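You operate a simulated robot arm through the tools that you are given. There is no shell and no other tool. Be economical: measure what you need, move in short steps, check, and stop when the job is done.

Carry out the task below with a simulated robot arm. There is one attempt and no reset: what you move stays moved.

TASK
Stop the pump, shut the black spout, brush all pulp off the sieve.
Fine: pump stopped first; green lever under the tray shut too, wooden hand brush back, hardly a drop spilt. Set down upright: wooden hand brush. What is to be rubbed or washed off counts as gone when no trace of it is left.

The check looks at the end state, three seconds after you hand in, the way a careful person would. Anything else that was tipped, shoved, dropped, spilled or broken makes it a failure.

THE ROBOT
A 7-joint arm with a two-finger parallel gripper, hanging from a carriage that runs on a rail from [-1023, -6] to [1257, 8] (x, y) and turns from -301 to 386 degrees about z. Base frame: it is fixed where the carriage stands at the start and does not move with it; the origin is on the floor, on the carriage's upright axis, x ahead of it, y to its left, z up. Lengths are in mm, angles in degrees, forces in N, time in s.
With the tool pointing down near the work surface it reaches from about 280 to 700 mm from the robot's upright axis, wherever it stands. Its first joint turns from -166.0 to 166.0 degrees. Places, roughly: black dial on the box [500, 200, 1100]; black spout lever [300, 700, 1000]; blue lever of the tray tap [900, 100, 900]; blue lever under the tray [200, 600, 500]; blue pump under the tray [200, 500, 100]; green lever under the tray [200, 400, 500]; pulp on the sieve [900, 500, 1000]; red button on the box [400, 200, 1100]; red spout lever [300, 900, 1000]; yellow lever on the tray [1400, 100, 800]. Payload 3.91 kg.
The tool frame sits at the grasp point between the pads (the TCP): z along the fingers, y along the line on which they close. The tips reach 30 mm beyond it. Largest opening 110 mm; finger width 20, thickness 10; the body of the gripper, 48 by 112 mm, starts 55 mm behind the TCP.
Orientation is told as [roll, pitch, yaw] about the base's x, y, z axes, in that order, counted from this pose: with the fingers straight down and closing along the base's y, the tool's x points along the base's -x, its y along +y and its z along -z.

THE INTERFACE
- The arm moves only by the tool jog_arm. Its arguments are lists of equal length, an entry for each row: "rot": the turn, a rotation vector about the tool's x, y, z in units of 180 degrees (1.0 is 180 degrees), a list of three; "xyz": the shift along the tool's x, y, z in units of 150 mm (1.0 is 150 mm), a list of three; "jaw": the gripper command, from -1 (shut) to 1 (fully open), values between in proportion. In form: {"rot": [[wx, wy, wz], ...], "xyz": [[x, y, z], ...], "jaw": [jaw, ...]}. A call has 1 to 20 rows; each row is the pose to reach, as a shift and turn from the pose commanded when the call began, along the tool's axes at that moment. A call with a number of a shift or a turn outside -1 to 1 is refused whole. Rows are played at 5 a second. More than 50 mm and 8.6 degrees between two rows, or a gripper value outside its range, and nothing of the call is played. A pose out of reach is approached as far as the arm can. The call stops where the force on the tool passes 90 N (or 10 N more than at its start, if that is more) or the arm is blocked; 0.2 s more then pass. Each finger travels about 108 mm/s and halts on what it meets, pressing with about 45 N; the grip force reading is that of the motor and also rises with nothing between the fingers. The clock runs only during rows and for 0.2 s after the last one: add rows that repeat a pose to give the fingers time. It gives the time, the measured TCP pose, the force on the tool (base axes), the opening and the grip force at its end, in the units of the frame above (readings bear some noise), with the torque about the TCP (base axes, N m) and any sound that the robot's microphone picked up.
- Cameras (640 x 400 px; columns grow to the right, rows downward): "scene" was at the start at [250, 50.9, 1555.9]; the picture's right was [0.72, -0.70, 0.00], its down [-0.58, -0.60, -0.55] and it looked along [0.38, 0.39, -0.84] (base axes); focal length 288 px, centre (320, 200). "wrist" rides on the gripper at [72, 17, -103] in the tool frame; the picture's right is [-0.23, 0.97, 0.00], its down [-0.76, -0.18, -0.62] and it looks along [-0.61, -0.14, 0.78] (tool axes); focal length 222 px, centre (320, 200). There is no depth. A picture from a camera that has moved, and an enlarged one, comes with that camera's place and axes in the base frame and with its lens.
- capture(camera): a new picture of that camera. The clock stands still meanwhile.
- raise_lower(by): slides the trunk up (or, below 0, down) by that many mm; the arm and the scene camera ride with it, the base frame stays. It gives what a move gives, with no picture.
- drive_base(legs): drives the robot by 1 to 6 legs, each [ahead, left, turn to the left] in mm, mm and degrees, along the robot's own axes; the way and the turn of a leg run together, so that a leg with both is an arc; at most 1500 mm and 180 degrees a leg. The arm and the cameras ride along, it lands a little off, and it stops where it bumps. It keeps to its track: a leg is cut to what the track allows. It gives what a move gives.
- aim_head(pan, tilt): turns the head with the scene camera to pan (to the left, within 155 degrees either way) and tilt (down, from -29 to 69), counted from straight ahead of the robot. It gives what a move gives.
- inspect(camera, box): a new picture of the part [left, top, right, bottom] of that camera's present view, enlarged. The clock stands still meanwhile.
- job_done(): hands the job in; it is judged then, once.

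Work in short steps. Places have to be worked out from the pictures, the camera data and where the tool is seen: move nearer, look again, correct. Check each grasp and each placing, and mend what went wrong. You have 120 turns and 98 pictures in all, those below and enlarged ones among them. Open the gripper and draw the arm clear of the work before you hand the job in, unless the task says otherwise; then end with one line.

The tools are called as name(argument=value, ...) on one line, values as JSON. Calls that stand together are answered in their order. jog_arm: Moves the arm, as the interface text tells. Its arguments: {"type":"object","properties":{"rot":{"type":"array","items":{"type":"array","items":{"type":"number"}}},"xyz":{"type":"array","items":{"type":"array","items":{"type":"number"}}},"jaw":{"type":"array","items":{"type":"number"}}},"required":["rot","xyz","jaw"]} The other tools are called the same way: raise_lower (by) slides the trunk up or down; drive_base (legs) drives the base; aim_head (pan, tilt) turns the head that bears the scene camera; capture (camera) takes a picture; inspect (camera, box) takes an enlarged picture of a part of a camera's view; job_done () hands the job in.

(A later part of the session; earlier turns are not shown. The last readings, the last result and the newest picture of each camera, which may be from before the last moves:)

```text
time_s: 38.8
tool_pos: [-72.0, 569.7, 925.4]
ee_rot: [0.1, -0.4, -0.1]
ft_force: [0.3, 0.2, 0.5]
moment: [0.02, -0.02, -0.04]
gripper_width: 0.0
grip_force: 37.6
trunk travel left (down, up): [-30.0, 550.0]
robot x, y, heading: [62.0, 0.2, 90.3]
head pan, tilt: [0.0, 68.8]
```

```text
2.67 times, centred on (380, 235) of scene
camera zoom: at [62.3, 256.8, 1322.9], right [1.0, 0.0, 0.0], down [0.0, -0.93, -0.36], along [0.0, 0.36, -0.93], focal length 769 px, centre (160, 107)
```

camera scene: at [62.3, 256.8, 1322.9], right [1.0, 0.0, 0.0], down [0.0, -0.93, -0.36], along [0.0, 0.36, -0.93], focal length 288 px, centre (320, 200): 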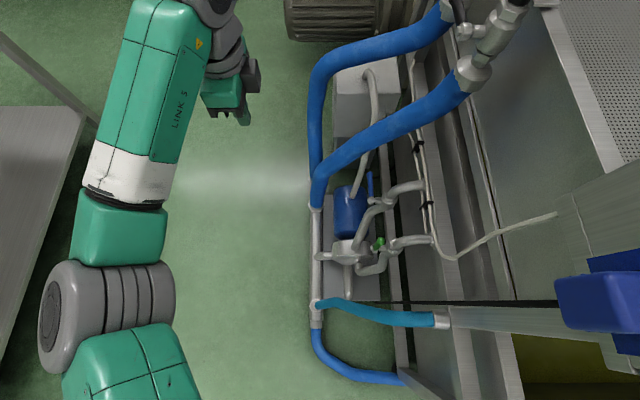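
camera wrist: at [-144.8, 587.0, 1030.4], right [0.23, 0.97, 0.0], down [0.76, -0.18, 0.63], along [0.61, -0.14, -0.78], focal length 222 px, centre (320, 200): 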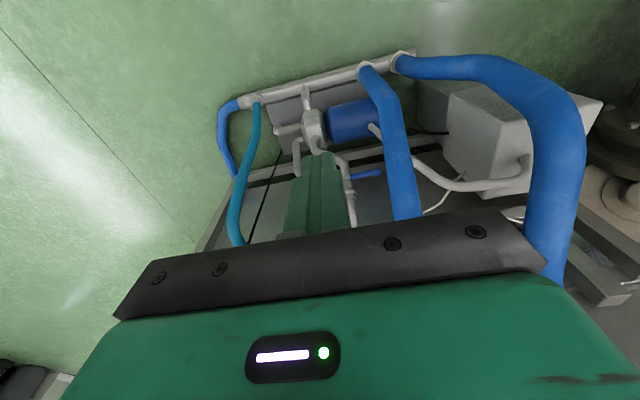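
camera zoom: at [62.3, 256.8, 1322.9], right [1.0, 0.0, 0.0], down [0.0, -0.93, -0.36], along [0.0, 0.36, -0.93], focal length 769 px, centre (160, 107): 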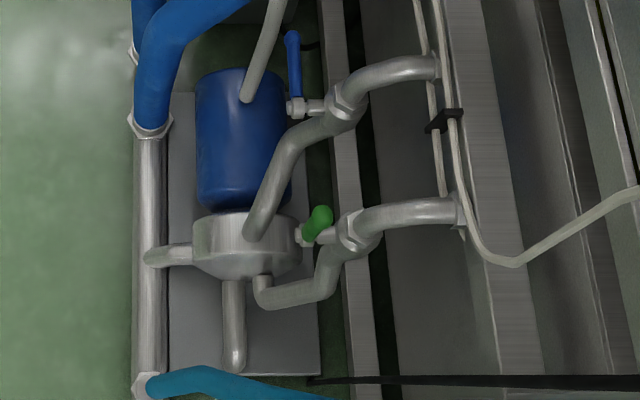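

Refined: knob tip about (224, 431, 568), pivot z≈475. I bring the closed gripper over, first toward -y then in x, staying away from the hose.

jog_arm(rot=[[0, 0, 0], [0, 0, 0], [0, 0, 0], [0, 0, 0], [0, 0, 0]], xyz=[[-0.05, -0.25, 0], [-0.15, -0.5, 0], [-0.3, -0.7, 0], [-0.45, -0.85, 0.1], [-0.65, -1, 0.2]], jaw=[-1, -1, -1, -1, -1])

jog_arm(rot=[[0, 0, 0], [0, 0, 0], [0, 0, 0], [0, 0, 0], [0, 0, 0]], xyz=[[-0.25, -0.05, 0], [-0.5, -0.1, 0.15], [-0.75, -0.15, 0.3], [-1, -0.2, 0.45], [-1, -0.2, 0.65]], jaw=[-1, -1, -1, -1, -1])

capture(camera="wrist")

capture(camera="scene")

```text
time_s: 40.0
tool_pos: [26.1, 419.5, 896.3]
ee_rot: [0.0, -0.4, -0.1]
ft_force: [0.4, 0.5, -0.2]
moment: [-0.02, -0.02, 0.05]
gripper_width: 0.1
grip_force: 37.8
trunk travel left (down, up): [-30.0, 550.0]
robot x, y, heading: [63.6, 1.7, 90.3]
head pan, tilt: [0.0, 68.8]
```

```text
time_s: 41.2
tool_pos: [175.8, 387.8, 799.9]
ee_rot: [0.1, -0.3, -0.2]
ft_force: [1.0, -0.3, 0.5]
moment: [-0.01, -0.01, 0.01]
gripper_width: 0.0
grip_force: 38.0
trunk travel left (down, up): [-30.0, 550.0]
robot x, y, heading: [62.1, -0.5, 90.4]
head pan, tilt: [0.0, 68.8]
```

```text
59 pictures are left
camera wrist: at [102.6, 406.5, 903.8], right [0.23, 0.97, 0.0], down [0.76, -0.18, 0.63], along [0.61, -0.14, -0.78], focal length 222 px, centre (320, 200)
```

wrist: 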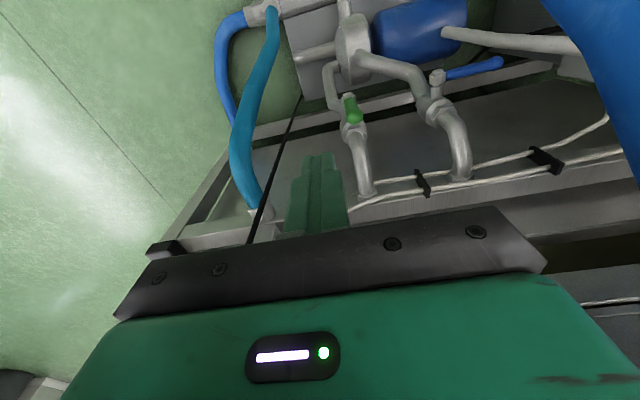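

```text
58 pictures are left
camera scene: at [62.1, 256.6, 1322.8], right [1.0, 0.0, 0.0], down [0.0, -0.93, -0.36], along [0.0, 0.36, -0.93], focal length 288 px, centre (320, 200)
```

scene: 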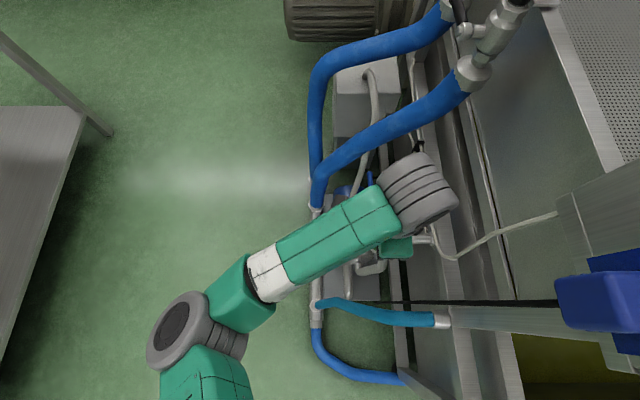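

Knob tip at ≈(224, 430, 573), pivot ≈ z 470. I descend to before the lever while tilting 30° toward +y.

jog_arm(rot=[[-0.042, 0, 0], [-0.084, 0, 0], [-0.126, 0, 0], [-0.167, 0, 0]], xyz=[[-0.07, -0.05, 0.25], [-0.14, -0.1, 0.5], [-0.21, -0.15, 0.75], [-0.28, -0.15, 1.0]], jaw=[-1, -1, -1, -1])

capture(camera="wrist")

```text
time_s: 42.2
tool_pos: [220.4, 365.9, 649.5]
ee_rot: [30.3, -0.4, -0.2]
ft_force: [-0.1, 0.4, -0.6]
moment: [0.02, -0.01, 0.0]
gripper_width: 0.1
grip_force: 37.9
trunk travel left (down, up): [-30.0, 550.0]
robot x, y, heading: [60.5, 3.4, 90.1]
head pan, tilt: [0.0, 68.8]
```

```text
57 pictures are left
camera wrist: at [146.4, 328.3, 747.9], right [0.23, 0.84, 0.49], down [0.76, -0.47, 0.46], along [0.61, 0.27, -0.74], focal length 222 px, centre (320, 200)
```

wrist: 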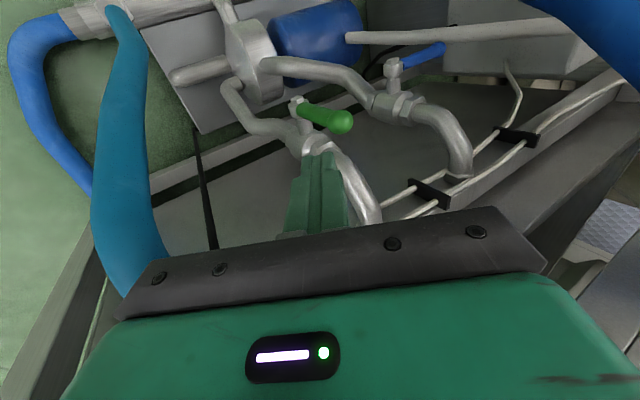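

Refined: lever x≈219, pivot z≈485, tip ≈580. Push the first 60° of the arc.

jog_arm(rot=[[0, 0, 0], [0, 0, 0], [0, 0, 0], [0, 0, 0], [0, 0, 0], [0, 0, 0], [0, 0, 0]], xyz=[[0.027, -0.05, 0.2], [0.027, -0.089, 0.407], [0.027, -0.026, 0.489], [0.027, 0.093, 0.563], [0.027, 0.189, 0.665], [0.027, 0.254, 0.789], [0.027, 0.352, 0.923]], jaw=[-1, -1, -1, -1, -1, -1, -1])

capture(camera="wrist")

```text
time_s: 43.3
tool_pos: [216.9, 398.1, 581.7]
ee_rot: [29.1, -0.6, -0.6]
ft_force: [-17.6, -54.8, 41.3]
moment: [-0.24, 0.19, 0.17]
gripper_width: 0.0
grip_force: 37.4
trunk travel left (down, up): [-30.0, 550.0]
robot x, y, heading: [61.9, 1.7, 90.4]
head pan, tilt: [0.0, 68.8]
stopped in row 5: the force on the tool passed its limit at 111 N (the readings are from after the stop); the commanded pose is now the measured one
```

```text
56 pictures are left
camera wrist: at [143.1, 364.9, 680.9], right [0.23, 0.85, 0.48], down [0.75, -0.47, 0.47], along [0.62, 0.25, -0.75], focal length 222 px, centre (320, 200)
```

wrist: 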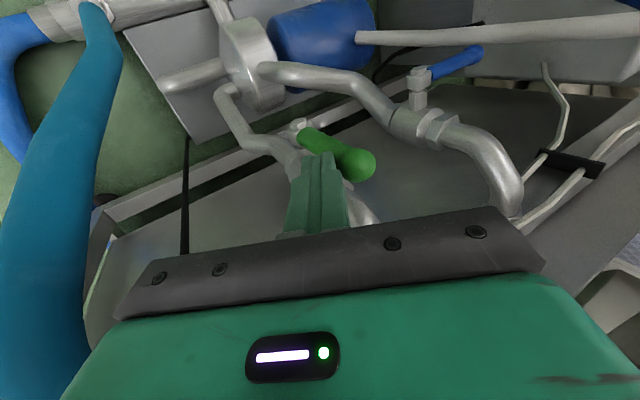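

The lever resists hard at this contact (the moment reading places the contact at the leading tip edge). Perhaps it turns the other way; inspect closely before trying.

inspect(camera="wrist", box=[220, 20, 520, 210])

```text
2.11 times, centred on (370, 115) of wrist
camera zoom: at [143.1, 364.9, 680.9], right [0.23, 0.85, 0.48], down [0.75, -0.47, 0.47], along [0.62, 0.25, -0.75], focal length 468 px, centre (215, 379)
```

zoom: 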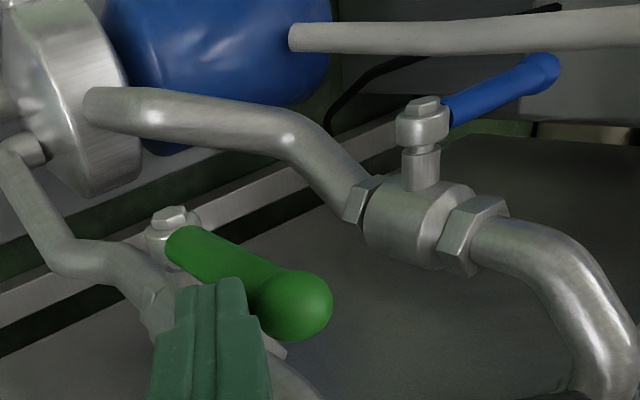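

I'll try from the other side. Withdraw upward, pass over the knob and tilt the tool 15° the other way.

jog_arm(rot=[[0, 0, 0], [0.04, 0, 0], [0.08, 0, 0], [0.12, 0, 0], [0.16, 0, 0], [0.2, 0, 0], [0.245, 0, 0]], xyz=[[0, 0.01, -0.223], [0, 0.155, -0.486], [0, 0.262, -0.68], [0, 0.466, -0.565], [0, 0.67, -0.452], [0, 0.827, -0.365], [0, 0.827, -0.365]], jaw=[-1, -1, -1, -1, -1, -1, -1])

capture(camera="wrist")

```text
time_s: 44.9
tool_pos: [219.5, 496.1, 694.7]
ee_rot: [-14.4, -0.7, -0.5]
ft_force: [0.2, -0.1, -0.1]
moment: [-0.02, -0.02, -0.01]
gripper_width: 0.0
grip_force: 37.2
trunk travel left (down, up): [-30.0, 550.0]
robot x, y, heading: [63.8, 0.0, 90.3]
head pan, tilt: [0.0, 68.8]
```

```text
54 pictures are left
camera wrist: at [146.4, 539.0, 790.6], right [0.24, 0.94, -0.24], down [0.75, -0.02, 0.66], along [0.61, -0.34, -0.71], focal length 222 px, centre (320, 200)
```

wrist: 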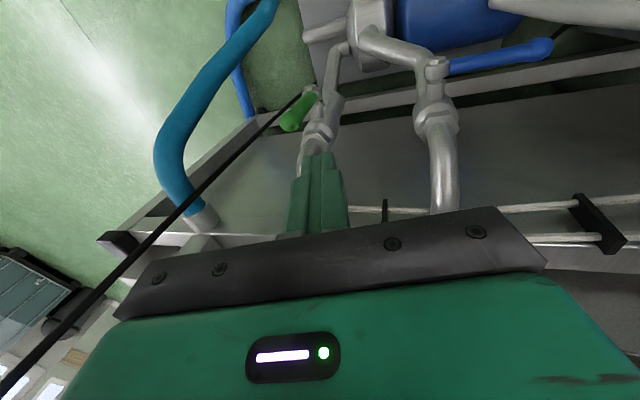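

The lever is unmoved and vertical. Now push it toward -y gently.

jog_arm(rot=[[0, 0, 0], [0, 0, 0], [0, 0, 0], [0, 0, 0], [0, 0, 0], [0, 0, 0], [0, 0, 0], [0, 0, 0]], xyz=[[0, 0, 0.22], [0, 0, 0.44], [0, -0.01, 0.655], [0, -0.081, 0.746], [0, -0.15, 0.77], [0, -0.216, 0.785], [0, -0.275, 0.82], [0, -0.335, 0.857]], jaw=[-1, -1, -1, -1, -1, -1, -1, -1])

capture(camera="wrist")

```text
time_s: 46.7
tool_pos: [219.0, 415.2, 580.9]
ee_rot: [-14.3, -0.8, -0.4]
ft_force: [-0.2, 0.8, 0.0]
moment: [-0.04, -0.01, -0.03]
gripper_width: 0.0
grip_force: 37.6
trunk travel left (down, up): [-30.0, 550.0]
robot x, y, heading: [62.9, -0.5, 90.1]
head pan, tilt: [0.0, 68.8]
```

```text
53 pictures are left
camera wrist: at [146.2, 458.8, 678.4], right [0.24, 0.94, -0.24], down [0.75, -0.02, 0.66], along [0.61, -0.34, -0.72], focal length 222 px, centre (320, 200)
```

wrist: 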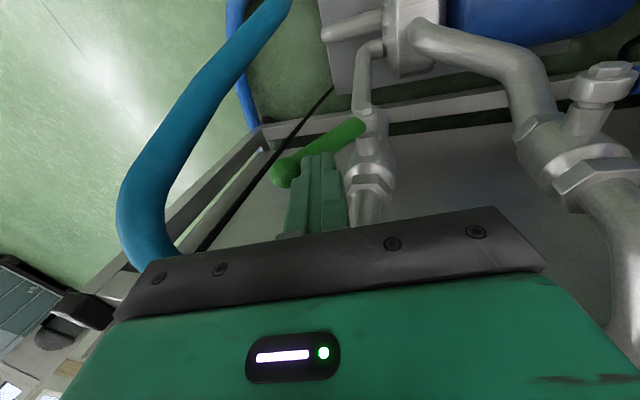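

It turns this way. Continue along the arc until the stop.

jog_arm(rot=[[0, 0, 0], [0, 0, 0], [0, 0, 0], [0, 0, 0], [0, 0, 0]], xyz=[[0, -0.098, 0.089], [0, -0.166, 0.211], [0, -0.2, 0.348], [0, -0.26, 0.487], [0, -0.252, 0.547]], jaw=[-1, -1, -1, -1, -1])

capture(camera="wrist")

```text
time_s: 47.8
tool_pos: [219.9, 365.2, 527.0]
ee_rot: [-13.8, -0.8, -0.5]
ft_force: [-2.9, -9.0, 52.8]
moment: [-0.21, 0.02, -0.01]
gripper_width: 0.1
grip_force: 37.1
trunk travel left (down, up): [-30.0, 550.0]
robot x, y, heading: [63.3, 1.6, 90.2]
head pan, tilt: [0.0, 68.8]
stopped in row 5: the force on the tool passed its limit at 116 N (the readings are from after the stop); the commanded pose is now the measured one
```

```text
52 pictures are left
camera wrist: at [146.4, 407.5, 622.4], right [0.24, 0.94, -0.23], down [0.75, -0.03, 0.66], along [0.61, -0.33, -0.72], focal length 222 px, centre (320, 200)
```

wrist: 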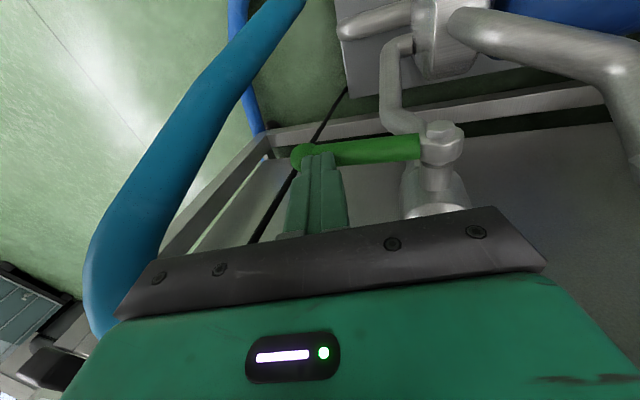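

Green lever is horizontal at its stop: shut. Withdraw upward and verify from the scene camera.

jog_arm(rot=[[0, 0, 0], [0, 0, 0], [0, 0, 0], [0, 0, 0], [0, 0, 0]], xyz=[[0, 0, -0.2], [0, 0, -0.5], [0.1, 0, -0.75], [0.3, 0, -0.95], [0.6, 0, -1]], jaw=[-1, -1, -1, -1, -1])

raise_lower(by=300)

drive_base(legs=[[0, 200, 0]])

capture(camera="wrist")

capture(camera="scene")

```text
time_s: 49.0
tool_pos: [126.6, 400.0, 666.3]
ee_rot: [-14.0, -0.7, -0.5]
ft_force: [-0.9, -0.7, -0.1]
moment: [0.01, -0.05, 0.01]
gripper_width: 0.0
grip_force: 37.9
trunk travel left (down, up): [-30.0, 550.0]
robot x, y, heading: [60.4, 1.3, 90.4]
head pan, tilt: [0.0, 68.8]
```

```text
time_s: 52.0
tool_pos: [128.4, 400.6, 967.0]
ee_rot: [-14.0, -0.8, -0.5]
ft_force: [0.3, 0.0, 0.2]
moment: [-0.02, -0.01, -0.02]
gripper_width: 0.0
grip_force: 36.6
trunk travel left (down, up): [-330.0, 250.0]
robot x, y, heading: [62.7, 1.0, 90.1]
head pan, tilt: [0.0, 68.8]
```

```text
time_s: 53.6
tool_pos: [-70.4, 399.1, 966.6]
ee_rot: [-14.0, -0.8, -0.5]
ft_force: [-1.7, 0.0, 0.9]
moment: [0.03, -0.01, -0.02]
gripper_width: 0.0
grip_force: 38.0
trunk travel left (down, up): [-330.0, 250.0]
robot x, y, heading: [-138.0, -0.4, 90.0]
head pan, tilt: [0.0, 68.8]
```

```text
51 pictures are left
camera wrist: at [-143.4, 441.4, 1062.9], right [0.24, 0.94, -0.23], down [0.75, -0.03, 0.66], along [0.61, -0.33, -0.72], focal length 222 px, centre (320, 200)
```

wrist: 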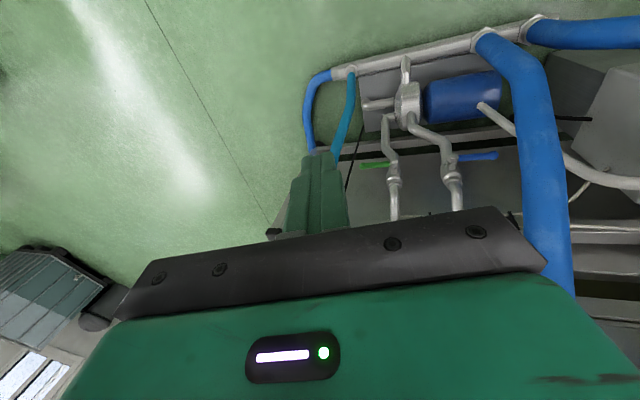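

```text
50 pictures are left
camera scene: at [-136.5, 255.6, 1622.8], right [1.0, 0.0, 0.0], down [0.0, -0.93, -0.36], along [0.0, 0.36, -0.93], focal length 288 px, centre (320, 200)
```

scene: 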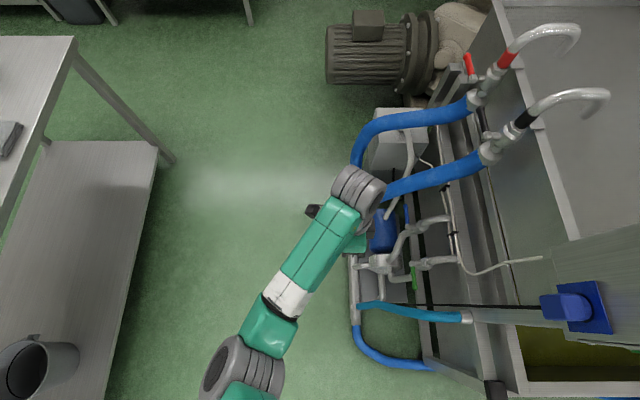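

Both levers are shut (green now horizontal). Next the brush: raise the trunk, straighten the tool and drive along the rail past the box, well above it.

raise_lower(by=245)

jog_arm(rot=[[-0.04, 0, 0], [-0.078, 0, 0], [-0.078, 0, 0], [-0.078, 0, 0]], xyz=[[0, 0, -0.25], [0, 0, -0.5], [0, 0, -0.75], [0, 0, -1]], jaw=[-1, -1, -1, -1])

drive_base(legs=[[0, -1000, 0]])

aim_head(pan=0, tilt=50)

capture(camera="scene")

capture(camera="wrist")

```text
time_s: 56.1
tool_pos: [-69.4, 398.5, 1211.9]
ee_rot: [-14.0, -0.8, -0.5]
ft_force: [-1.1, -0.5, -0.2]
moment: [0.0, 0.0, 0.01]
gripper_width: 0.0
grip_force: 37.6
trunk travel left (down, up): [-575.0, 5.0]
robot x, y, heading: [-138.7, 4.4, 90.0]
head pan, tilt: [0.0, 68.8]
```

```text
time_s: 57.1
tool_pos: [-71.7, 436.2, 1356.5]
ee_rot: [0.0, -0.8, -0.5]
ft_force: [-0.2, -0.3, -0.8]
moment: [0.02, 0.04, -0.01]
gripper_width: 0.0
grip_force: 37.8
trunk travel left (down, up): [-575.0, 5.0]
robot x, y, heading: [-135.2, -2.0, 90.4]
head pan, tilt: [0.0, 68.8]
```

```text
time_s: 62.3
tool_pos: [921.1, 441.2, 1356.3]
ee_rot: [-0.1, -0.8, -0.3]
ft_force: [0.3, -0.6, 1.3]
moment: [0.01, 0.0, -0.03]
gripper_width: 0.0
grip_force: 37.2
trunk travel left (down, up): [-575.0, 5.0]
robot x, y, heading: [859.9, 3.2, 90.3]
head pan, tilt: [0.0, 68.8]
```

```text
time_s: 63.1
tool_pos: [920.9, 441.2, 1356.7]
ee_rot: [-0.1, -0.9, -0.4]
ft_force: [0.9, -0.1, 0.8]
moment: [0.02, 0.03, 0.0]
gripper_width: 0.0
grip_force: 37.9
trunk travel left (down, up): [-575.0, 5.0]
robot x, y, heading: [856.7, 7.6, 90.3]
head pan, tilt: [0.0, 50.0]
```

```text
49 pictures are left
camera scene: at [856.2, 282.6, 1889.7], right [1.0, 0.01, 0.0], down [0.0, -0.77, -0.64], along [0.0, 0.64, -0.77], focal length 288 px, centre (320, 200)
```

scene: 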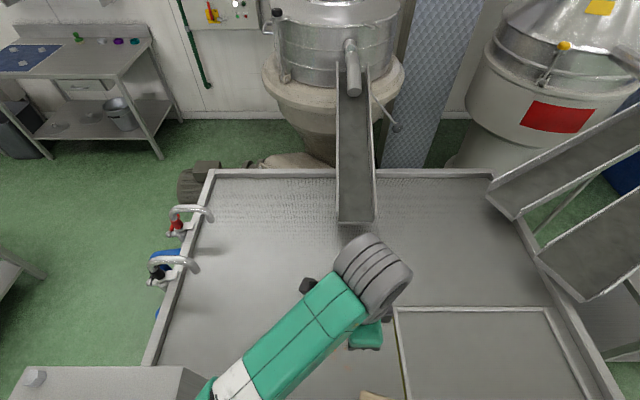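

```text
48 pictures are left
camera wrist: at [847.3, 459.8, 1459.9], right [0.23, 0.97, 0.0], down [0.75, -0.18, 0.63], along [0.62, -0.15, -0.77], focal length 222 px, centre (320, 200)
```

wrist: 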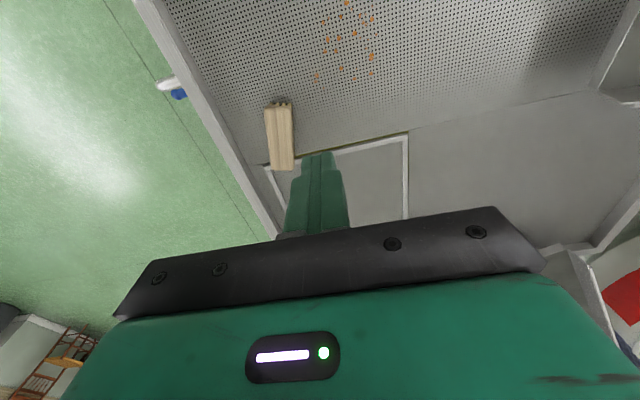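

Brush top is at about (1010, 338, 1038), lying along x; pulp covers roughly x 785–975, y 430–550. I lower the trunk, open the jaws and move above the brush.

raise_lower(by=-150)

jog_arm(rot=[[0, 0, 0], [0, 0, 0], [0, 0, 0], [0, 0, 0]], xyz=[[-0.15, -0.17, 0], [-0.3, -0.34, 0], [-0.45, -0.51, 0], [-0.593, -0.687, 0]], jaw=[0.4, 0.8, 0.8, 0.8])

capture(camera="wrist")

capture(camera="scene")

```text
time_s: 64.8
tool_pos: [923.4, 441.5, 1205.3]
ee_rot: [0.0, -0.9, -0.4]
ft_force: [-0.8, 0.3, -0.6]
moment: [-0.03, -0.03, 0.03]
gripper_width: 0.0
grip_force: 37.7
trunk travel left (down, up): [-425.0, 155.0]
robot x, y, heading: [854.9, 6.6, 90.0]
head pan, tilt: [0.0, 50.0]
```

```text
time_s: 65.8
tool_pos: [1008.5, 338.6, 1207.3]
ee_rot: [-0.1, -0.8, -0.4]
ft_force: [-0.5, 0.7, -0.1]
moment: [0.02, 0.02, -0.01]
gripper_width: 99.0
grip_force: 0.2
trunk travel left (down, up): [-425.0, 155.0]
robot x, y, heading: [857.3, 5.5, 90.4]
head pan, tilt: [0.0, 50.0]
```

```text
47 pictures are left
camera wrist: at [935.0, 356.0, 1311.3], right [0.23, 0.97, 0.0], down [0.75, -0.18, 0.63], along [0.62, -0.15, -0.77], focal length 222 px, centre (320, 200)
```

wrist: 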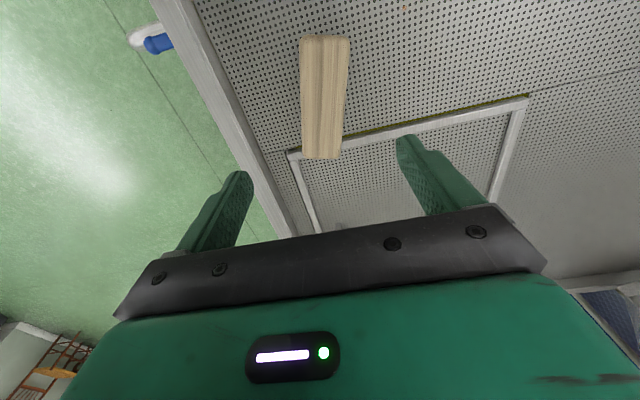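

```text
46 pictures are left
camera scene: at [856.1, 282.7, 1739.8], right [1.0, 0.01, 0.0], down [0.0, -0.77, -0.64], along [0.0, 0.64, -0.77], focal length 288 px, centre (320, 200)
```

scene: 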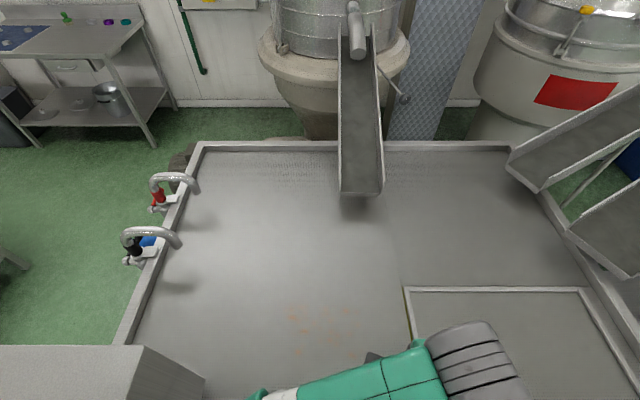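

Enlarge the brush to measure its direction and height.

inspect(camera="wrist", box=[220, 10, 440, 180])

```text
2.35 times, centred on (330, 95) of wrist
camera zoom: at [935.0, 356.0, 1311.3], right [0.23, 0.97, 0.0], down [0.75, -0.18, 0.63], along [0.62, -0.15, -0.77], focal length 523 px, centre (296, 447)
```

zoom: 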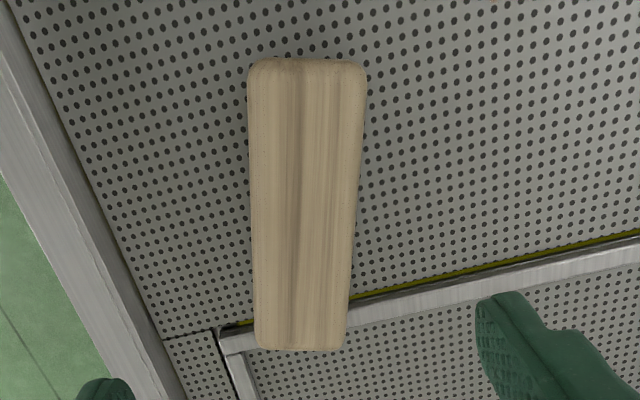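

Brush centre ≈ (1017, 340), axis turned -14° about z. I yaw the tool accordingly and descend to z≈1100.

jog_arm(rot=[[0, 0, 0.038], [0, 0, 0.077], [0, 0, 0.077]], xyz=[[-0.03, 0.01, 0.24], [-0.057, 0.01, 0.48], [-0.057, 0.01, 0.71]], jaw=[0.8, 0.8, 0.8])

capture(camera="wrist")

```text
time_s: 66.7
tool_pos: [1019.3, 340.2, 1100.8]
ee_rot: [0.2, -0.8, -14.3]
ft_force: [-0.2, 0.2, -0.1]
moment: [-0.01, 0.03, 0.01]
gripper_width: 99.2
grip_force: 0.1
trunk travel left (down, up): [-425.0, 155.0]
robot x, y, heading: [853.4, 5.4, 90.1]
head pan, tilt: [0.0, 50.0]
```

```text
44 pictures are left
camera wrist: at [952.0, 374.6, 1204.3], right [0.46, 0.89, 0.01], down [0.69, -0.36, 0.63], along [0.56, -0.29, -0.77], focal length 222 px, centre (320, 200)
```

wrist: 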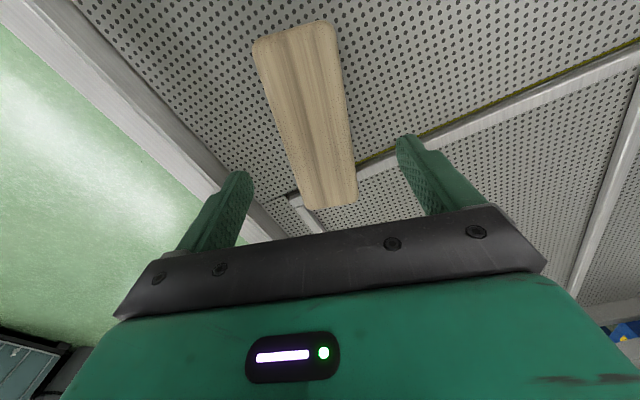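

Alignment is good. Descend to TCP z≈1035, then look again.

jog_arm(rot=[[0, 0, 0], [0, 0, 0], [0, 0, 0]], xyz=[[0, 0, 0.15], [0, 0, 0.3], [0, 0, 0.44]], jaw=[0.8, 0.8, 0.8])

capture(camera="wrist")

aim_head(pan=-20, tilt=66)

capture(camera="scene")

```text
time_s: 67.5
tool_pos: [1020.0, 340.3, 1035.7]
ee_rot: [0.2, -0.8, -14.3]
ft_force: [0.1, -0.5, 0.2]
moment: [-0.03, -0.02, 0.01]
gripper_width: 98.8
grip_force: 0.1
trunk travel left (down, up): [-425.0, 155.0]
robot x, y, heading: [853.5, 6.0, 90.3]
head pan, tilt: [0.0, 50.0]
```

```text
43 pictures are left
camera wrist: at [952.5, 374.5, 1138.5], right [0.46, 0.89, 0.01], down [0.69, -0.36, 0.63], along [0.56, -0.29, -0.77], focal length 222 px, centre (320, 200)
```

wrist: 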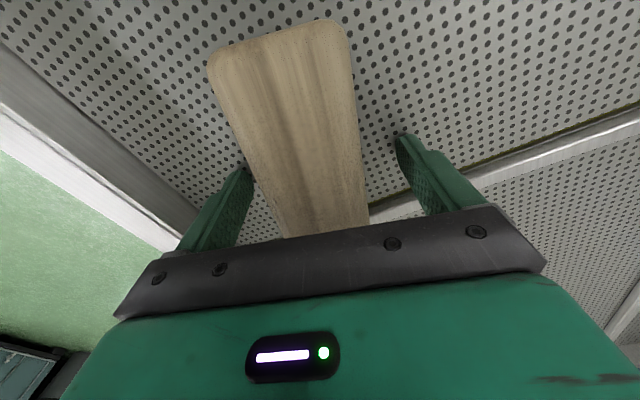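

```text
time_s: 68.3
tool_pos: [1020.5, 339.0, 1035.3]
ee_rot: [0.2, -0.9, -14.3]
ft_force: [-0.5, -0.3, 0.3]
moment: [-0.02, -0.02, -0.03]
gripper_width: 99.4
grip_force: 0.0
trunk travel left (down, up): [-425.0, 155.0]
robot x, y, heading: [856.4, 5.9, 90.3]
head pan, tilt: [-20.0, 66.0]
```

```text
42 pictures are left
camera scene: at [876.6, 261.6, 1720.6], right [0.94, -0.34, 0.0], down [-0.31, -0.86, -0.41], along [0.14, 0.38, -0.91], focal length 288 px, centre (320, 200)
```

scene: 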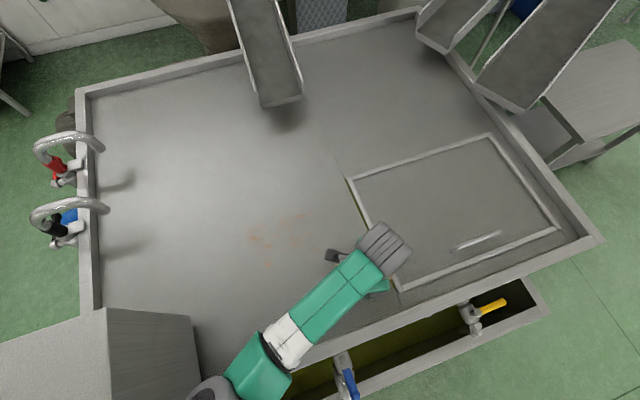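

The pads straddle the wood block at about the right height. Close on it.

jog_arm(rot=[[0, 0, 0], [0, 0, 0], [0, 0, 0], [0, 0, 0]], xyz=[[0, 0, 0], [0, 0, 0], [0, 0, 0], [0, 0, 0]], jaw=[0.3, -0.2, -1, -1])

capture(camera="wrist")

```text
time_s: 69.3
tool_pos: [1019.4, 340.2, 1036.4]
ee_rot: [0.3, -0.8, -14.3]
ft_force: [-0.2, -0.4, -0.5]
moment: [0.02, -0.06, -0.06]
gripper_width: 49.3
grip_force: 44.8
trunk travel left (down, up): [-425.0, 155.0]
robot x, y, heading: [856.2, 4.0, 90.1]
head pan, tilt: [-20.0, 66.0]
```

```text
41 pictures are left
camera wrist: at [952.5, 374.3, 1138.7], right [0.46, 0.89, 0.01], down [0.69, -0.36, 0.63], along [0.56, -0.29, -0.77], focal length 222 px, centre (320, 200)
```

wrist: 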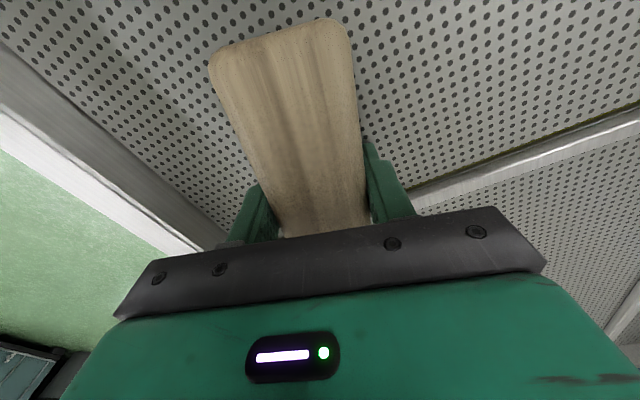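

Brush gripped at 49 mm. Lift it a little and check it hangs firmly, then view the pulp.

jog_arm(rot=[[0, 0, 0], [0, 0, 0], [0, 0, -0.04], [0, 0, -0.079], [0, 0, -0.079], [0, 0, -0.079]], xyz=[[0, 0, -0.1], [0, 0, -0.3], [0, 0, -0.45], [0, 0, -0.6], [0.25, 0.1, -0.6], [0.4, 0.2, -0.6]], jaw=[-1, -1, -1, -1, -1, -1])

capture(camera="wrist")

inspect(camera="scene", box=[200, 170, 440, 320])

```text
time_s: 70.7
tool_pos: [968.8, 384.4, 1125.1]
ee_rot: [0.0, -0.8, 0.0]
ft_force: [0.9, -0.8, -1.7]
moment: [-0.03, 0.0, 0.04]
gripper_width: 49.5
grip_force: 45.0
trunk travel left (down, up): [-425.0, 155.0]
robot x, y, heading: [854.6, 7.1, 90.3]
head pan, tilt: [-20.0, 66.0]
```

```text
40 pictures are left
camera wrist: at [894.6, 401.4, 1228.4], right [0.23, 0.97, 0.0], down [0.75, -0.18, 0.63], along [0.62, -0.14, -0.77], focal length 222 px, centre (320, 200)
```

wrist: 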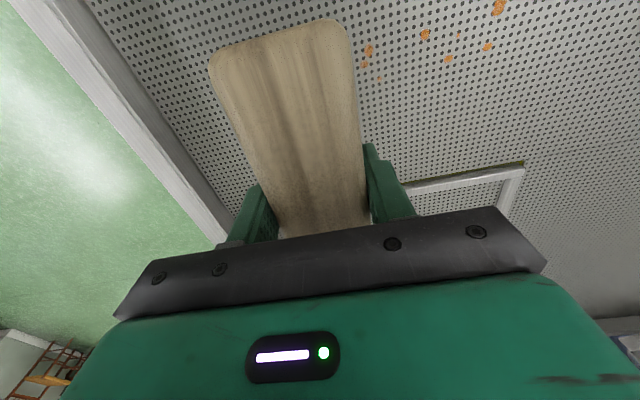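

```text
2.67 times, centred on (320, 245) of scene
camera zoom: at [876.7, 261.5, 1720.5], right [0.94, -0.34, 0.0], down [-0.31, -0.86, -0.41], along [0.14, 0.38, -0.91], focal length 769 px, centre (320, 80)
```

zoom: 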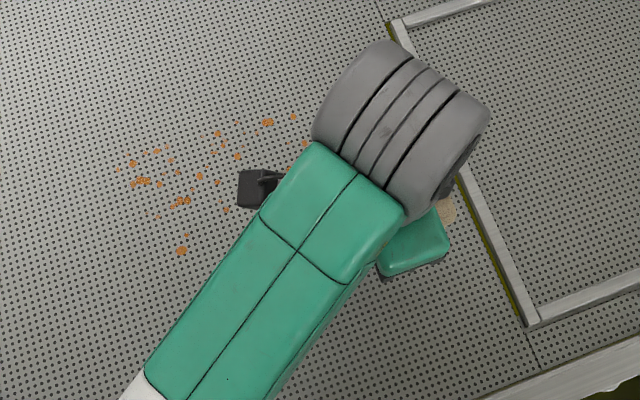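

Brush is held firmly. I lower it to rubbing height at (930, 400) and stroke toward +y.

jog_arm(rot=[[0, 0, 0], [0, 0, 0], [0, 0, 0], [0, 0, 0], [0, 0, 0], [0, 0, 0], [0, 0, 0], [0, 0, 0], [0, 0, 0]], xyz=[[0.13, 0.05, 0.3], [0.26, 0.107, 0.5], [0.26, 0.107, 0.604], [0.26, 0.25, 0.604], [0.26, 0.4, 0.604], [0.26, 0.55, 0.604], [0.26, 0.7, 0.604], [0.26, 0.85, 0.604], [0.26, 1.0, 0.604]], jaw=[-1, -1, -1, -1, -1, -1, -1, -1, -1])

capture(camera="wrist")

```text
time_s: 72.7
tool_pos: [931.8, 532.9, 1033.9]
ee_rot: [0.0, -0.8, 0.1]
ft_force: [0.1, -19.2, 41.6]
moment: [-0.97, 0.58, 0.38]
gripper_width: 49.4
grip_force: 44.6
trunk travel left (down, up): [-425.0, 155.0]
robot x, y, heading: [858.1, 4.5, 90.3]
head pan, tilt: [-20.0, 66.0]
```

```text
38 pictures are left
camera wrist: at [857.6, 550.5, 1137.5], right [0.23, 0.97, 0.0], down [0.75, -0.18, 0.63], along [0.62, -0.14, -0.77], focal length 222 px, centre (320, 200)
```

wrist: 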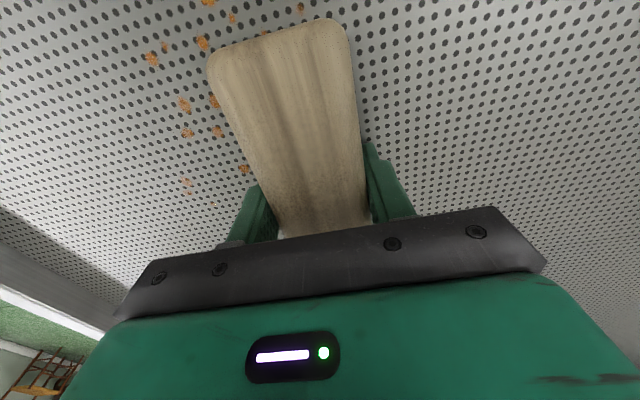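

The brush rubs with about 42 N; spots look thinner but not gone. I scrub back and forth over the same strip.

jog_arm(rot=[[0, 0, 0], [0, 0, 0], [0, 0, 0], [0, 0, 0], [0, 0, 0], [0, 0, 0], [0, 0, 0], [0, 0, 0], [0, 0, 0], [0, 0, 0], [0, 0, 0], [0, 0, 0], [0, 0, 0], [0, 0, 0], [0, 0, 0], [0, 0, 0], [0, 0, 0], [0, 0, 0], [0, 0, 0], [0, 0, 0]], xyz=[[0, -0.2, 0], [0, -0.4, 0], [0, -0.6, 0], [0, -0.8, 0], [0, -0.95, 0], [0, -0.75, 0], [0, -0.55, 0], [0, -0.35, 0], [0, -0.15, 0], [0, 0.07, 0], [0, -0.15, 0], [0, -0.35, 0], [0, -0.55, 0], [0, -0.75, 0], [0, -0.95, 0], [0, -0.75, 0], [0, -0.55, 0], [0, -0.35, 0], [0, -0.15, 0], [0, 0.1, 0]], jaw=[-1, -1, -1, -1, -1, -1, -1, -1, -1, -1, -1, -1, -1, -1, -1, -1, -1, -1, -1, -1])

capture(camera="wrist")

```text
time_s: 74.0
tool_pos: [932.3, 402.5, 1033.9]
ee_rot: [-0.6, -0.8, -0.2]
ft_force: [0.3, -0.9, -1.3]
moment: [0.06, -0.02, 0.0]
gripper_width: 49.8
grip_force: 45.0
trunk travel left (down, up): [-425.0, 155.0]
robot x, y, heading: [854.7, 5.7, 90.3]
head pan, tilt: [-20.0, 66.0]
stopped in row 6: the force on the tool passed its limit at 115 N (the readings are from after the stop); the commanded pose is now the measured one
```

```text
37 pictures are left
camera wrist: at [857.8, 421.4, 1138.0], right [0.23, 0.97, -0.01], down [0.75, -0.17, 0.64], along [0.62, -0.15, -0.77], focal length 222 px, centre (320, 200)
```

wrist: 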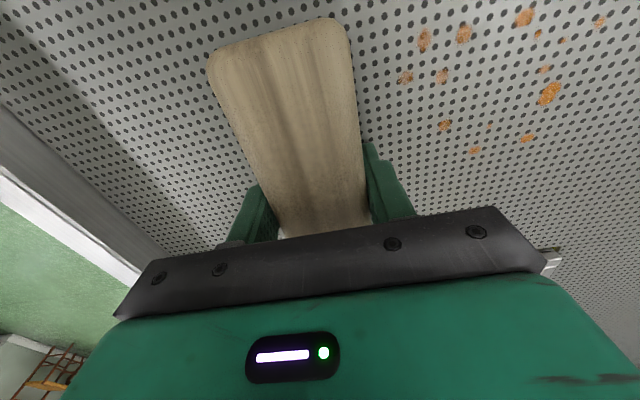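

The reversal produced a force spike; the grip is fine. Let me enlarge the strip to see how the pulp has changed.

inspect(camera="wrist", box=[340, 0, 640, 190])

inspect(camera="scene", box=[200, 170, 440, 320])

```text
2.11 times, centred on (490, 95) of wrist
camera zoom: at [857.8, 421.4, 1138.0], right [0.23, 0.97, -0.01], down [0.75, -0.17, 0.64], along [0.62, -0.15, -0.77], focal length 468 px, centre (-38, 421)
```

zoom: 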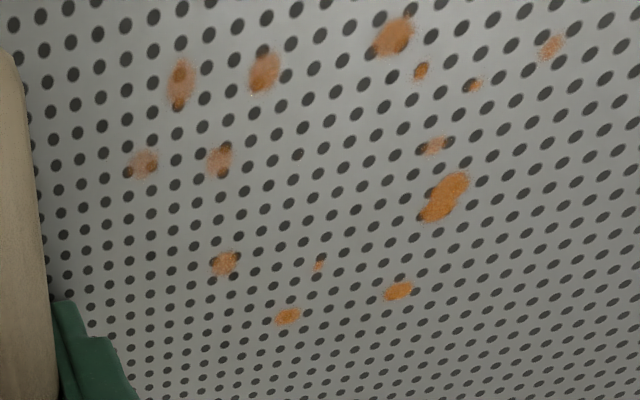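

```text
2.67 times, centred on (320, 245) of scene
camera zoom: at [876.7, 261.7, 1719.9], right [0.94, -0.34, 0.0], down [-0.31, -0.86, -0.41], along [0.14, 0.38, -0.91], focal length 769 px, centre (320, 80)
```

zoom: 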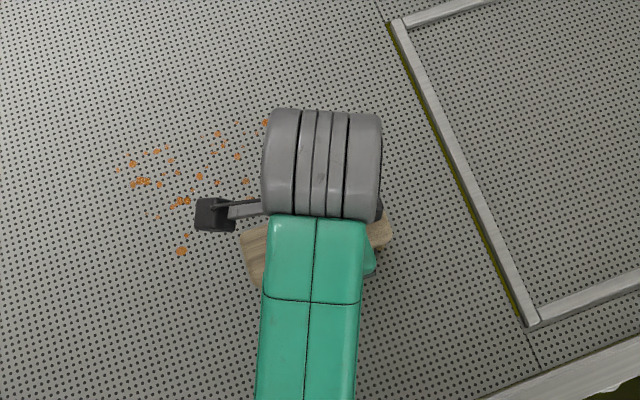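

The spots are fading, so rubbing works; it needs more passes. Continue with slower strokes and gentle reversals.

jog_arm(rot=[[0, 0, 0], [0, 0, 0], [0, 0, 0], [0, 0, 0], [0, 0, 0], [0, 0, 0], [0, 0, 0], [0, 0, 0], [0, 0, 0], [0, 0, 0], [0, 0, 0], [0, 0, 0], [0, 0, 0], [0, 0, 0], [0, 0, 0], [0, 0, 0], [0, 0, 0], [0, 0, 0], [0, 0, 0], [0, 0, 0]], xyz=[[0, 0.13, 0], [0, 0.26, 0], [0, 0.39, 0], [0, 0.52, 0], [0, 0.65, 0], [0, 0.78, 0], [0, 0.91, 0], [0, 1, 0], [0, 1, 0], [0, 0.9, 0], [0, 0.77, 0], [0, 0.64, 0], [0, 0.51, 0], [0, 0.38, 0], [0, 0.3, 0], [0, 0.3, 0], [0, 0.4, 0], [0, 0.55, 0], [0, 0.7, 0], [0, 0.85, 0]], jaw=[-1, -1, -1, -1, -1, -1, -1, -1, -1, -1, -1, -1, -1, -1, -1, -1, -1, -1, -1, -1])

capture(camera="wrist")

```text
time_s: 74.5
tool_pos: [933.1, 418.4, 1035.3]
ee_rot: [-1.2, -0.8, -0.5]
ft_force: [0.8, -0.6, -1.4]
moment: [0.01, 0.01, 0.0]
gripper_width: 49.2
grip_force: 45.5
trunk travel left (down, up): [-425.0, 155.0]
robot x, y, heading: [855.5, 4.1, 90.2]
head pan, tilt: [-20.0, 66.0]
stopped in row 2: the force on the tool passed its limit at 100 N (the readings are from after the stop); the commanded pose is now the measured one
```

```text
34 pictures are left
camera wrist: at [859.2, 437.8, 1138.5], right [0.24, 0.97, -0.02], down [0.75, -0.17, 0.64], along [0.62, -0.16, -0.77], focal length 222 px, centre (320, 200)
```

wrist: 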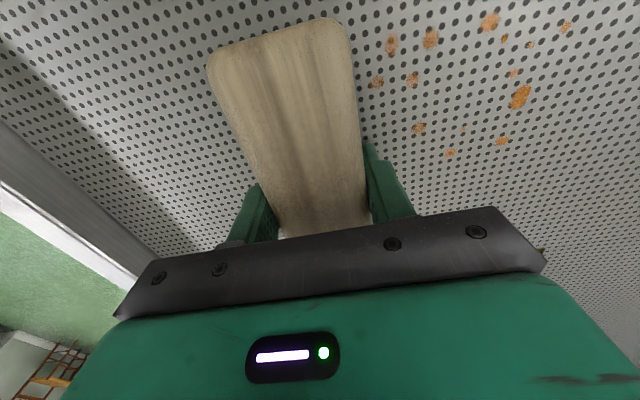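

The tool tilted 1.2° under drag. I lift slightly and level it first.

jog_arm(rot=[[-0.0067, 0, 0.003], [-0.0067, 0, 0.003]], xyz=[[0, 0, -0.05], [0, 0, -0.05]], jaw=[-1, -1])

jog_arm(rot=[[0, 0, 0], [0, 0, 0], [0, 0, 0], [0, 0, 0], [0, 0, 0], [0, 0, 0], [0, 0, 0], [0, 0, 0], [0, 0, 0], [0, 0, 0]], xyz=[[0, 0, 0.04], [0, 0.08, 0.055], [0, 0.2, 0.055], [0, 0.32, 0.055], [0, 0.44, 0.055], [0, 0.56, 0.055], [0, 0.68, 0.055], [0, 0.8, 0.055], [0, 0.92, 0.055], [0, 1, 0.03]], jaw=[-1, -1, -1, -1, -1, -1, -1, -1, -1, -1])

```text
time_s: 75.1
tool_pos: [933.4, 418.2, 1043.7]
ee_rot: [0.1, -0.9, -1.0]
ft_force: [0.7, 0.9, -1.0]
moment: [-0.01, 0.02, 0.01]
gripper_width: 49.3
grip_force: 44.3
trunk travel left (down, up): [-425.0, 155.0]
robot x, y, heading: [856.8, 4.5, 90.1]
head pan, tilt: [-20.0, 66.0]
```

```text
time_s: 77.3
tool_pos: [934.6, 568.9, 1040.0]
ee_rot: [0.1, -0.9, -1.1]
ft_force: [0.0, 0.5, -0.9]
moment: [-0.02, 0.01, 0.0]
gripper_width: 49.5
grip_force: 45.0
trunk travel left (down, up): [-425.0, 155.0]
robot x, y, heading: [857.3, 4.1, 90.5]
head pan, tilt: [-20.0, 66.0]
```

That stroke went cleanly. I do return and forward strokes with a small lift at each reversal.

jog_arm(rot=[[0, 0, 0.003], [0, 0, 0.006], [0, 0, 0.006], [0, 0, 0.006], [0, 0, 0.006], [0, 0, 0.006], [0, 0, 0.006], [0, 0, 0.006], [0, 0, 0.006], [0, 0, 0.006], [0, 0, 0.006], [0, 0, 0.006], [0, 0, 0.006], [0, 0, 0.006], [0, 0, 0.006], [0, 0, 0.006], [0, 0, 0.006], [0, 0, 0.006], [0, 0, 0.006]], xyz=[[0, -0.05, 0.02], [0, -0.15, 0.037], [0, -0.28, 0.037], [0, -0.41, 0.037], [0, -0.54, 0.037], [0, -0.67, 0.037], [0, -0.8, 0.037], [0, -0.93, 0.037], [0, -1, 0.01], [0, -0.95, 0.01], [0, -0.85, 0.037], [0, -0.72, 0.037], [0, -0.59, 0.037], [0, -0.46, 0.037], [0, -0.33, 0.037], [0, -0.2, 0.037], [0, -0.07, 0.037], [0, 0, 0.01], [0, 0, 0]], jaw=[-1, -1, -1, -1, -1, -1, -1, -1, -1, -1, -1, -1, -1, -1, -1, -1, -1, -1, -1])

inspect(camera="wrist", box=[0, 0, 300, 190])

```text
time_s: 81.3
tool_pos: [935.7, 569.2, 1039.9]
ee_rot: [0.2, -0.9, -2.1]
ft_force: [0.1, -0.3, -1.9]
moment: [0.02, 0.0, -0.01]
gripper_width: 49.1
grip_force: 45.1
trunk travel left (down, up): [-425.0, 155.0]
robot x, y, heading: [854.6, 3.4, 90.3]
head pan, tilt: [-20.0, 66.0]
```

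```text
2.11 times, centred on (150, 95) of wrist
camera zoom: at [861.8, 588.2, 1143.3], right [0.26, 0.96, 0.01], down [0.74, -0.21, 0.63], along [0.61, -0.16, -0.77], focal length 468 px, centre (678, 421)
```

zoom: 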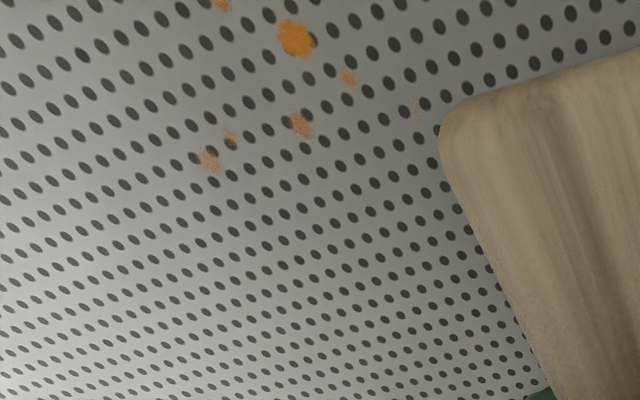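

The strip from x≈870 up is clean. I shift to x≈850 (brush lifted) and repeat two double strokes.

jog_arm(rot=[[0, 0, -0.006], [0, 0, -0.0115], [0, 0, -0.0115], [0, 0, -0.0115]], xyz=[[0.1, 0, -0.04], [0.33, 0, -0.04], [0.567, 0, -0.04], [0.567, 0, 0]], jaw=[-1, -1, -1, -1])

jog_arm(rot=[[0, 0, 0], [0, 0, 0], [0, 0, 0], [0, 0, 0], [0, 0, 0], [0, 0, 0], [0, 0, 0], [0, 0, 0], [0, 0, 0], [0, 0, 0], [0, 0, 0], [0, 0, 0], [0, 0, 0], [0, 0, 0], [0, 0, 0], [0, 0, 0], [0, 0, 0], [0, 0, 0], [0, 0, 0]], xyz=[[0, -0.05, 0.02], [0, -0.15, 0.037], [0, -0.28, 0.037], [0, -0.41, 0.037], [0, -0.54, 0.037], [0, -0.67, 0.037], [0, -0.8, 0.037], [0, -0.93, 0.037], [0, -1, 0.01], [0, -0.95, 0.01], [0, -0.85, 0.037], [0, -0.72, 0.037], [0, -0.59, 0.037], [0, -0.46, 0.037], [0, -0.33, 0.037], [0, -0.2, 0.037], [0, -0.07, 0.037], [0, 0, 0.01], [0, 0, 0]], jaw=[-1, -1, -1, -1, -1, -1, -1, -1, -1, -1, -1, -1, -1, -1, -1, -1, -1, -1, -1])

jog_arm(rot=[[0, 0, 0], [0, 0, 0], [0, 0, 0], [0, 0, 0], [0, 0, 0], [0, 0, 0], [0, 0, 0], [0, 0, 0], [0, 0, 0], [0, 0, 0], [0, 0, 0], [0, 0, 0], [0, 0, 0], [0, 0, 0], [0, 0, 0], [0, 0, 0], [0, 0, 0], [0, 0, 0], [0, 0, 0]], xyz=[[0, -0.05, 0.02], [0, -0.15, 0.037], [0, -0.28, 0.037], [0, -0.41, 0.037], [0, -0.54, 0.037], [0, -0.67, 0.037], [0, -0.8, 0.037], [0, -0.93, 0.037], [0, -1, 0.01], [0, -0.95, 0.01], [0, -0.85, 0.037], [0, -0.72, 0.037], [0, -0.59, 0.037], [0, -0.46, 0.037], [0, -0.33, 0.037], [0, -0.2, 0.037], [0, -0.07, 0.037], [0, 0, 0.01], [0, 0, 0]], jaw=[-1, -1, -1, -1, -1, -1, -1, -1, -1, -1, -1, -1, -1, -1, -1, -1, -1, -1, -1])

capture(camera="wrist")

inspect(camera="scene", box=[200, 170, 440, 320])

```text
time_s: 82.3
tool_pos: [849.9, 570.2, 1038.3]
ee_rot: [0.2, -0.9, 0.0]
ft_force: [-0.3, 0.7, -2.0]
moment: [0.0, -0.01, -0.01]
gripper_width: 49.2
grip_force: 44.8
trunk travel left (down, up): [-425.0, 155.0]
robot x, y, heading: [859.9, 3.3, 90.4]
head pan, tilt: [-20.0, 66.0]
```

```text
time_s: 86.3
tool_pos: [850.1, 572.9, 1036.8]
ee_rot: [0.0, -0.9, 0.0]
ft_force: [0.3, 0.7, -1.1]
moment: [0.01, 0.01, 0.01]
gripper_width: 49.4
grip_force: 44.7
trunk travel left (down, up): [-425.0, 155.0]
robot x, y, heading: [857.1, 6.1, 90.1]
head pan, tilt: [-20.0, 66.0]
```

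```text
time_s: 90.3
tool_pos: [851.0, 571.0, 1035.8]
ee_rot: [0.0, -0.9, 0.0]
ft_force: [0.2, 0.2, -1.1]
moment: [0.0, 0.01, -0.02]
gripper_width: 49.4
grip_force: 44.9
trunk travel left (down, up): [-425.0, 155.0]
robot x, y, heading: [858.6, 4.8, 90.4]
head pan, tilt: [-20.0, 66.0]
```

```text
32 pictures are left
camera wrist: at [776.8, 588.0, 1139.9], right [0.23, 0.97, 0.0], down [0.75, -0.18, 0.64], along [0.62, -0.14, -0.77], focal length 222 px, centre (320, 200)
```

wrist: 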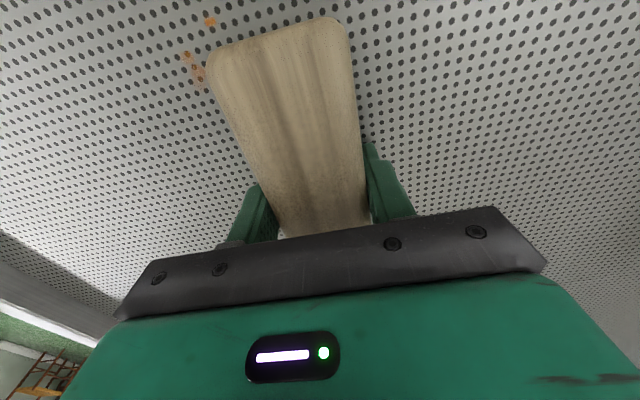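

```text
2.67 times, centred on (320, 245) of scene
camera zoom: at [876.5, 261.6, 1720.0], right [0.94, -0.34, 0.0], down [-0.31, -0.86, -0.41], along [0.14, 0.38, -0.91], focal length 769 px, centre (320, 80)
```

zoom: 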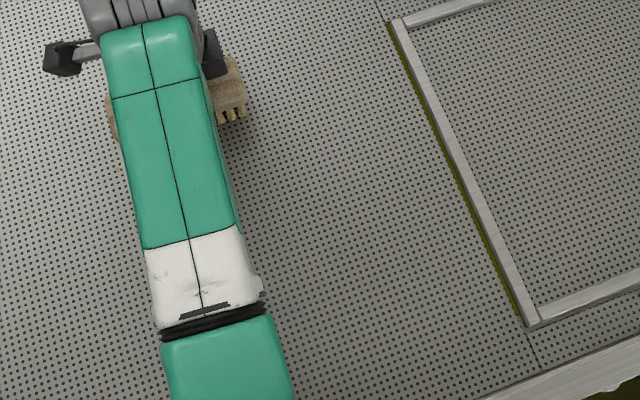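

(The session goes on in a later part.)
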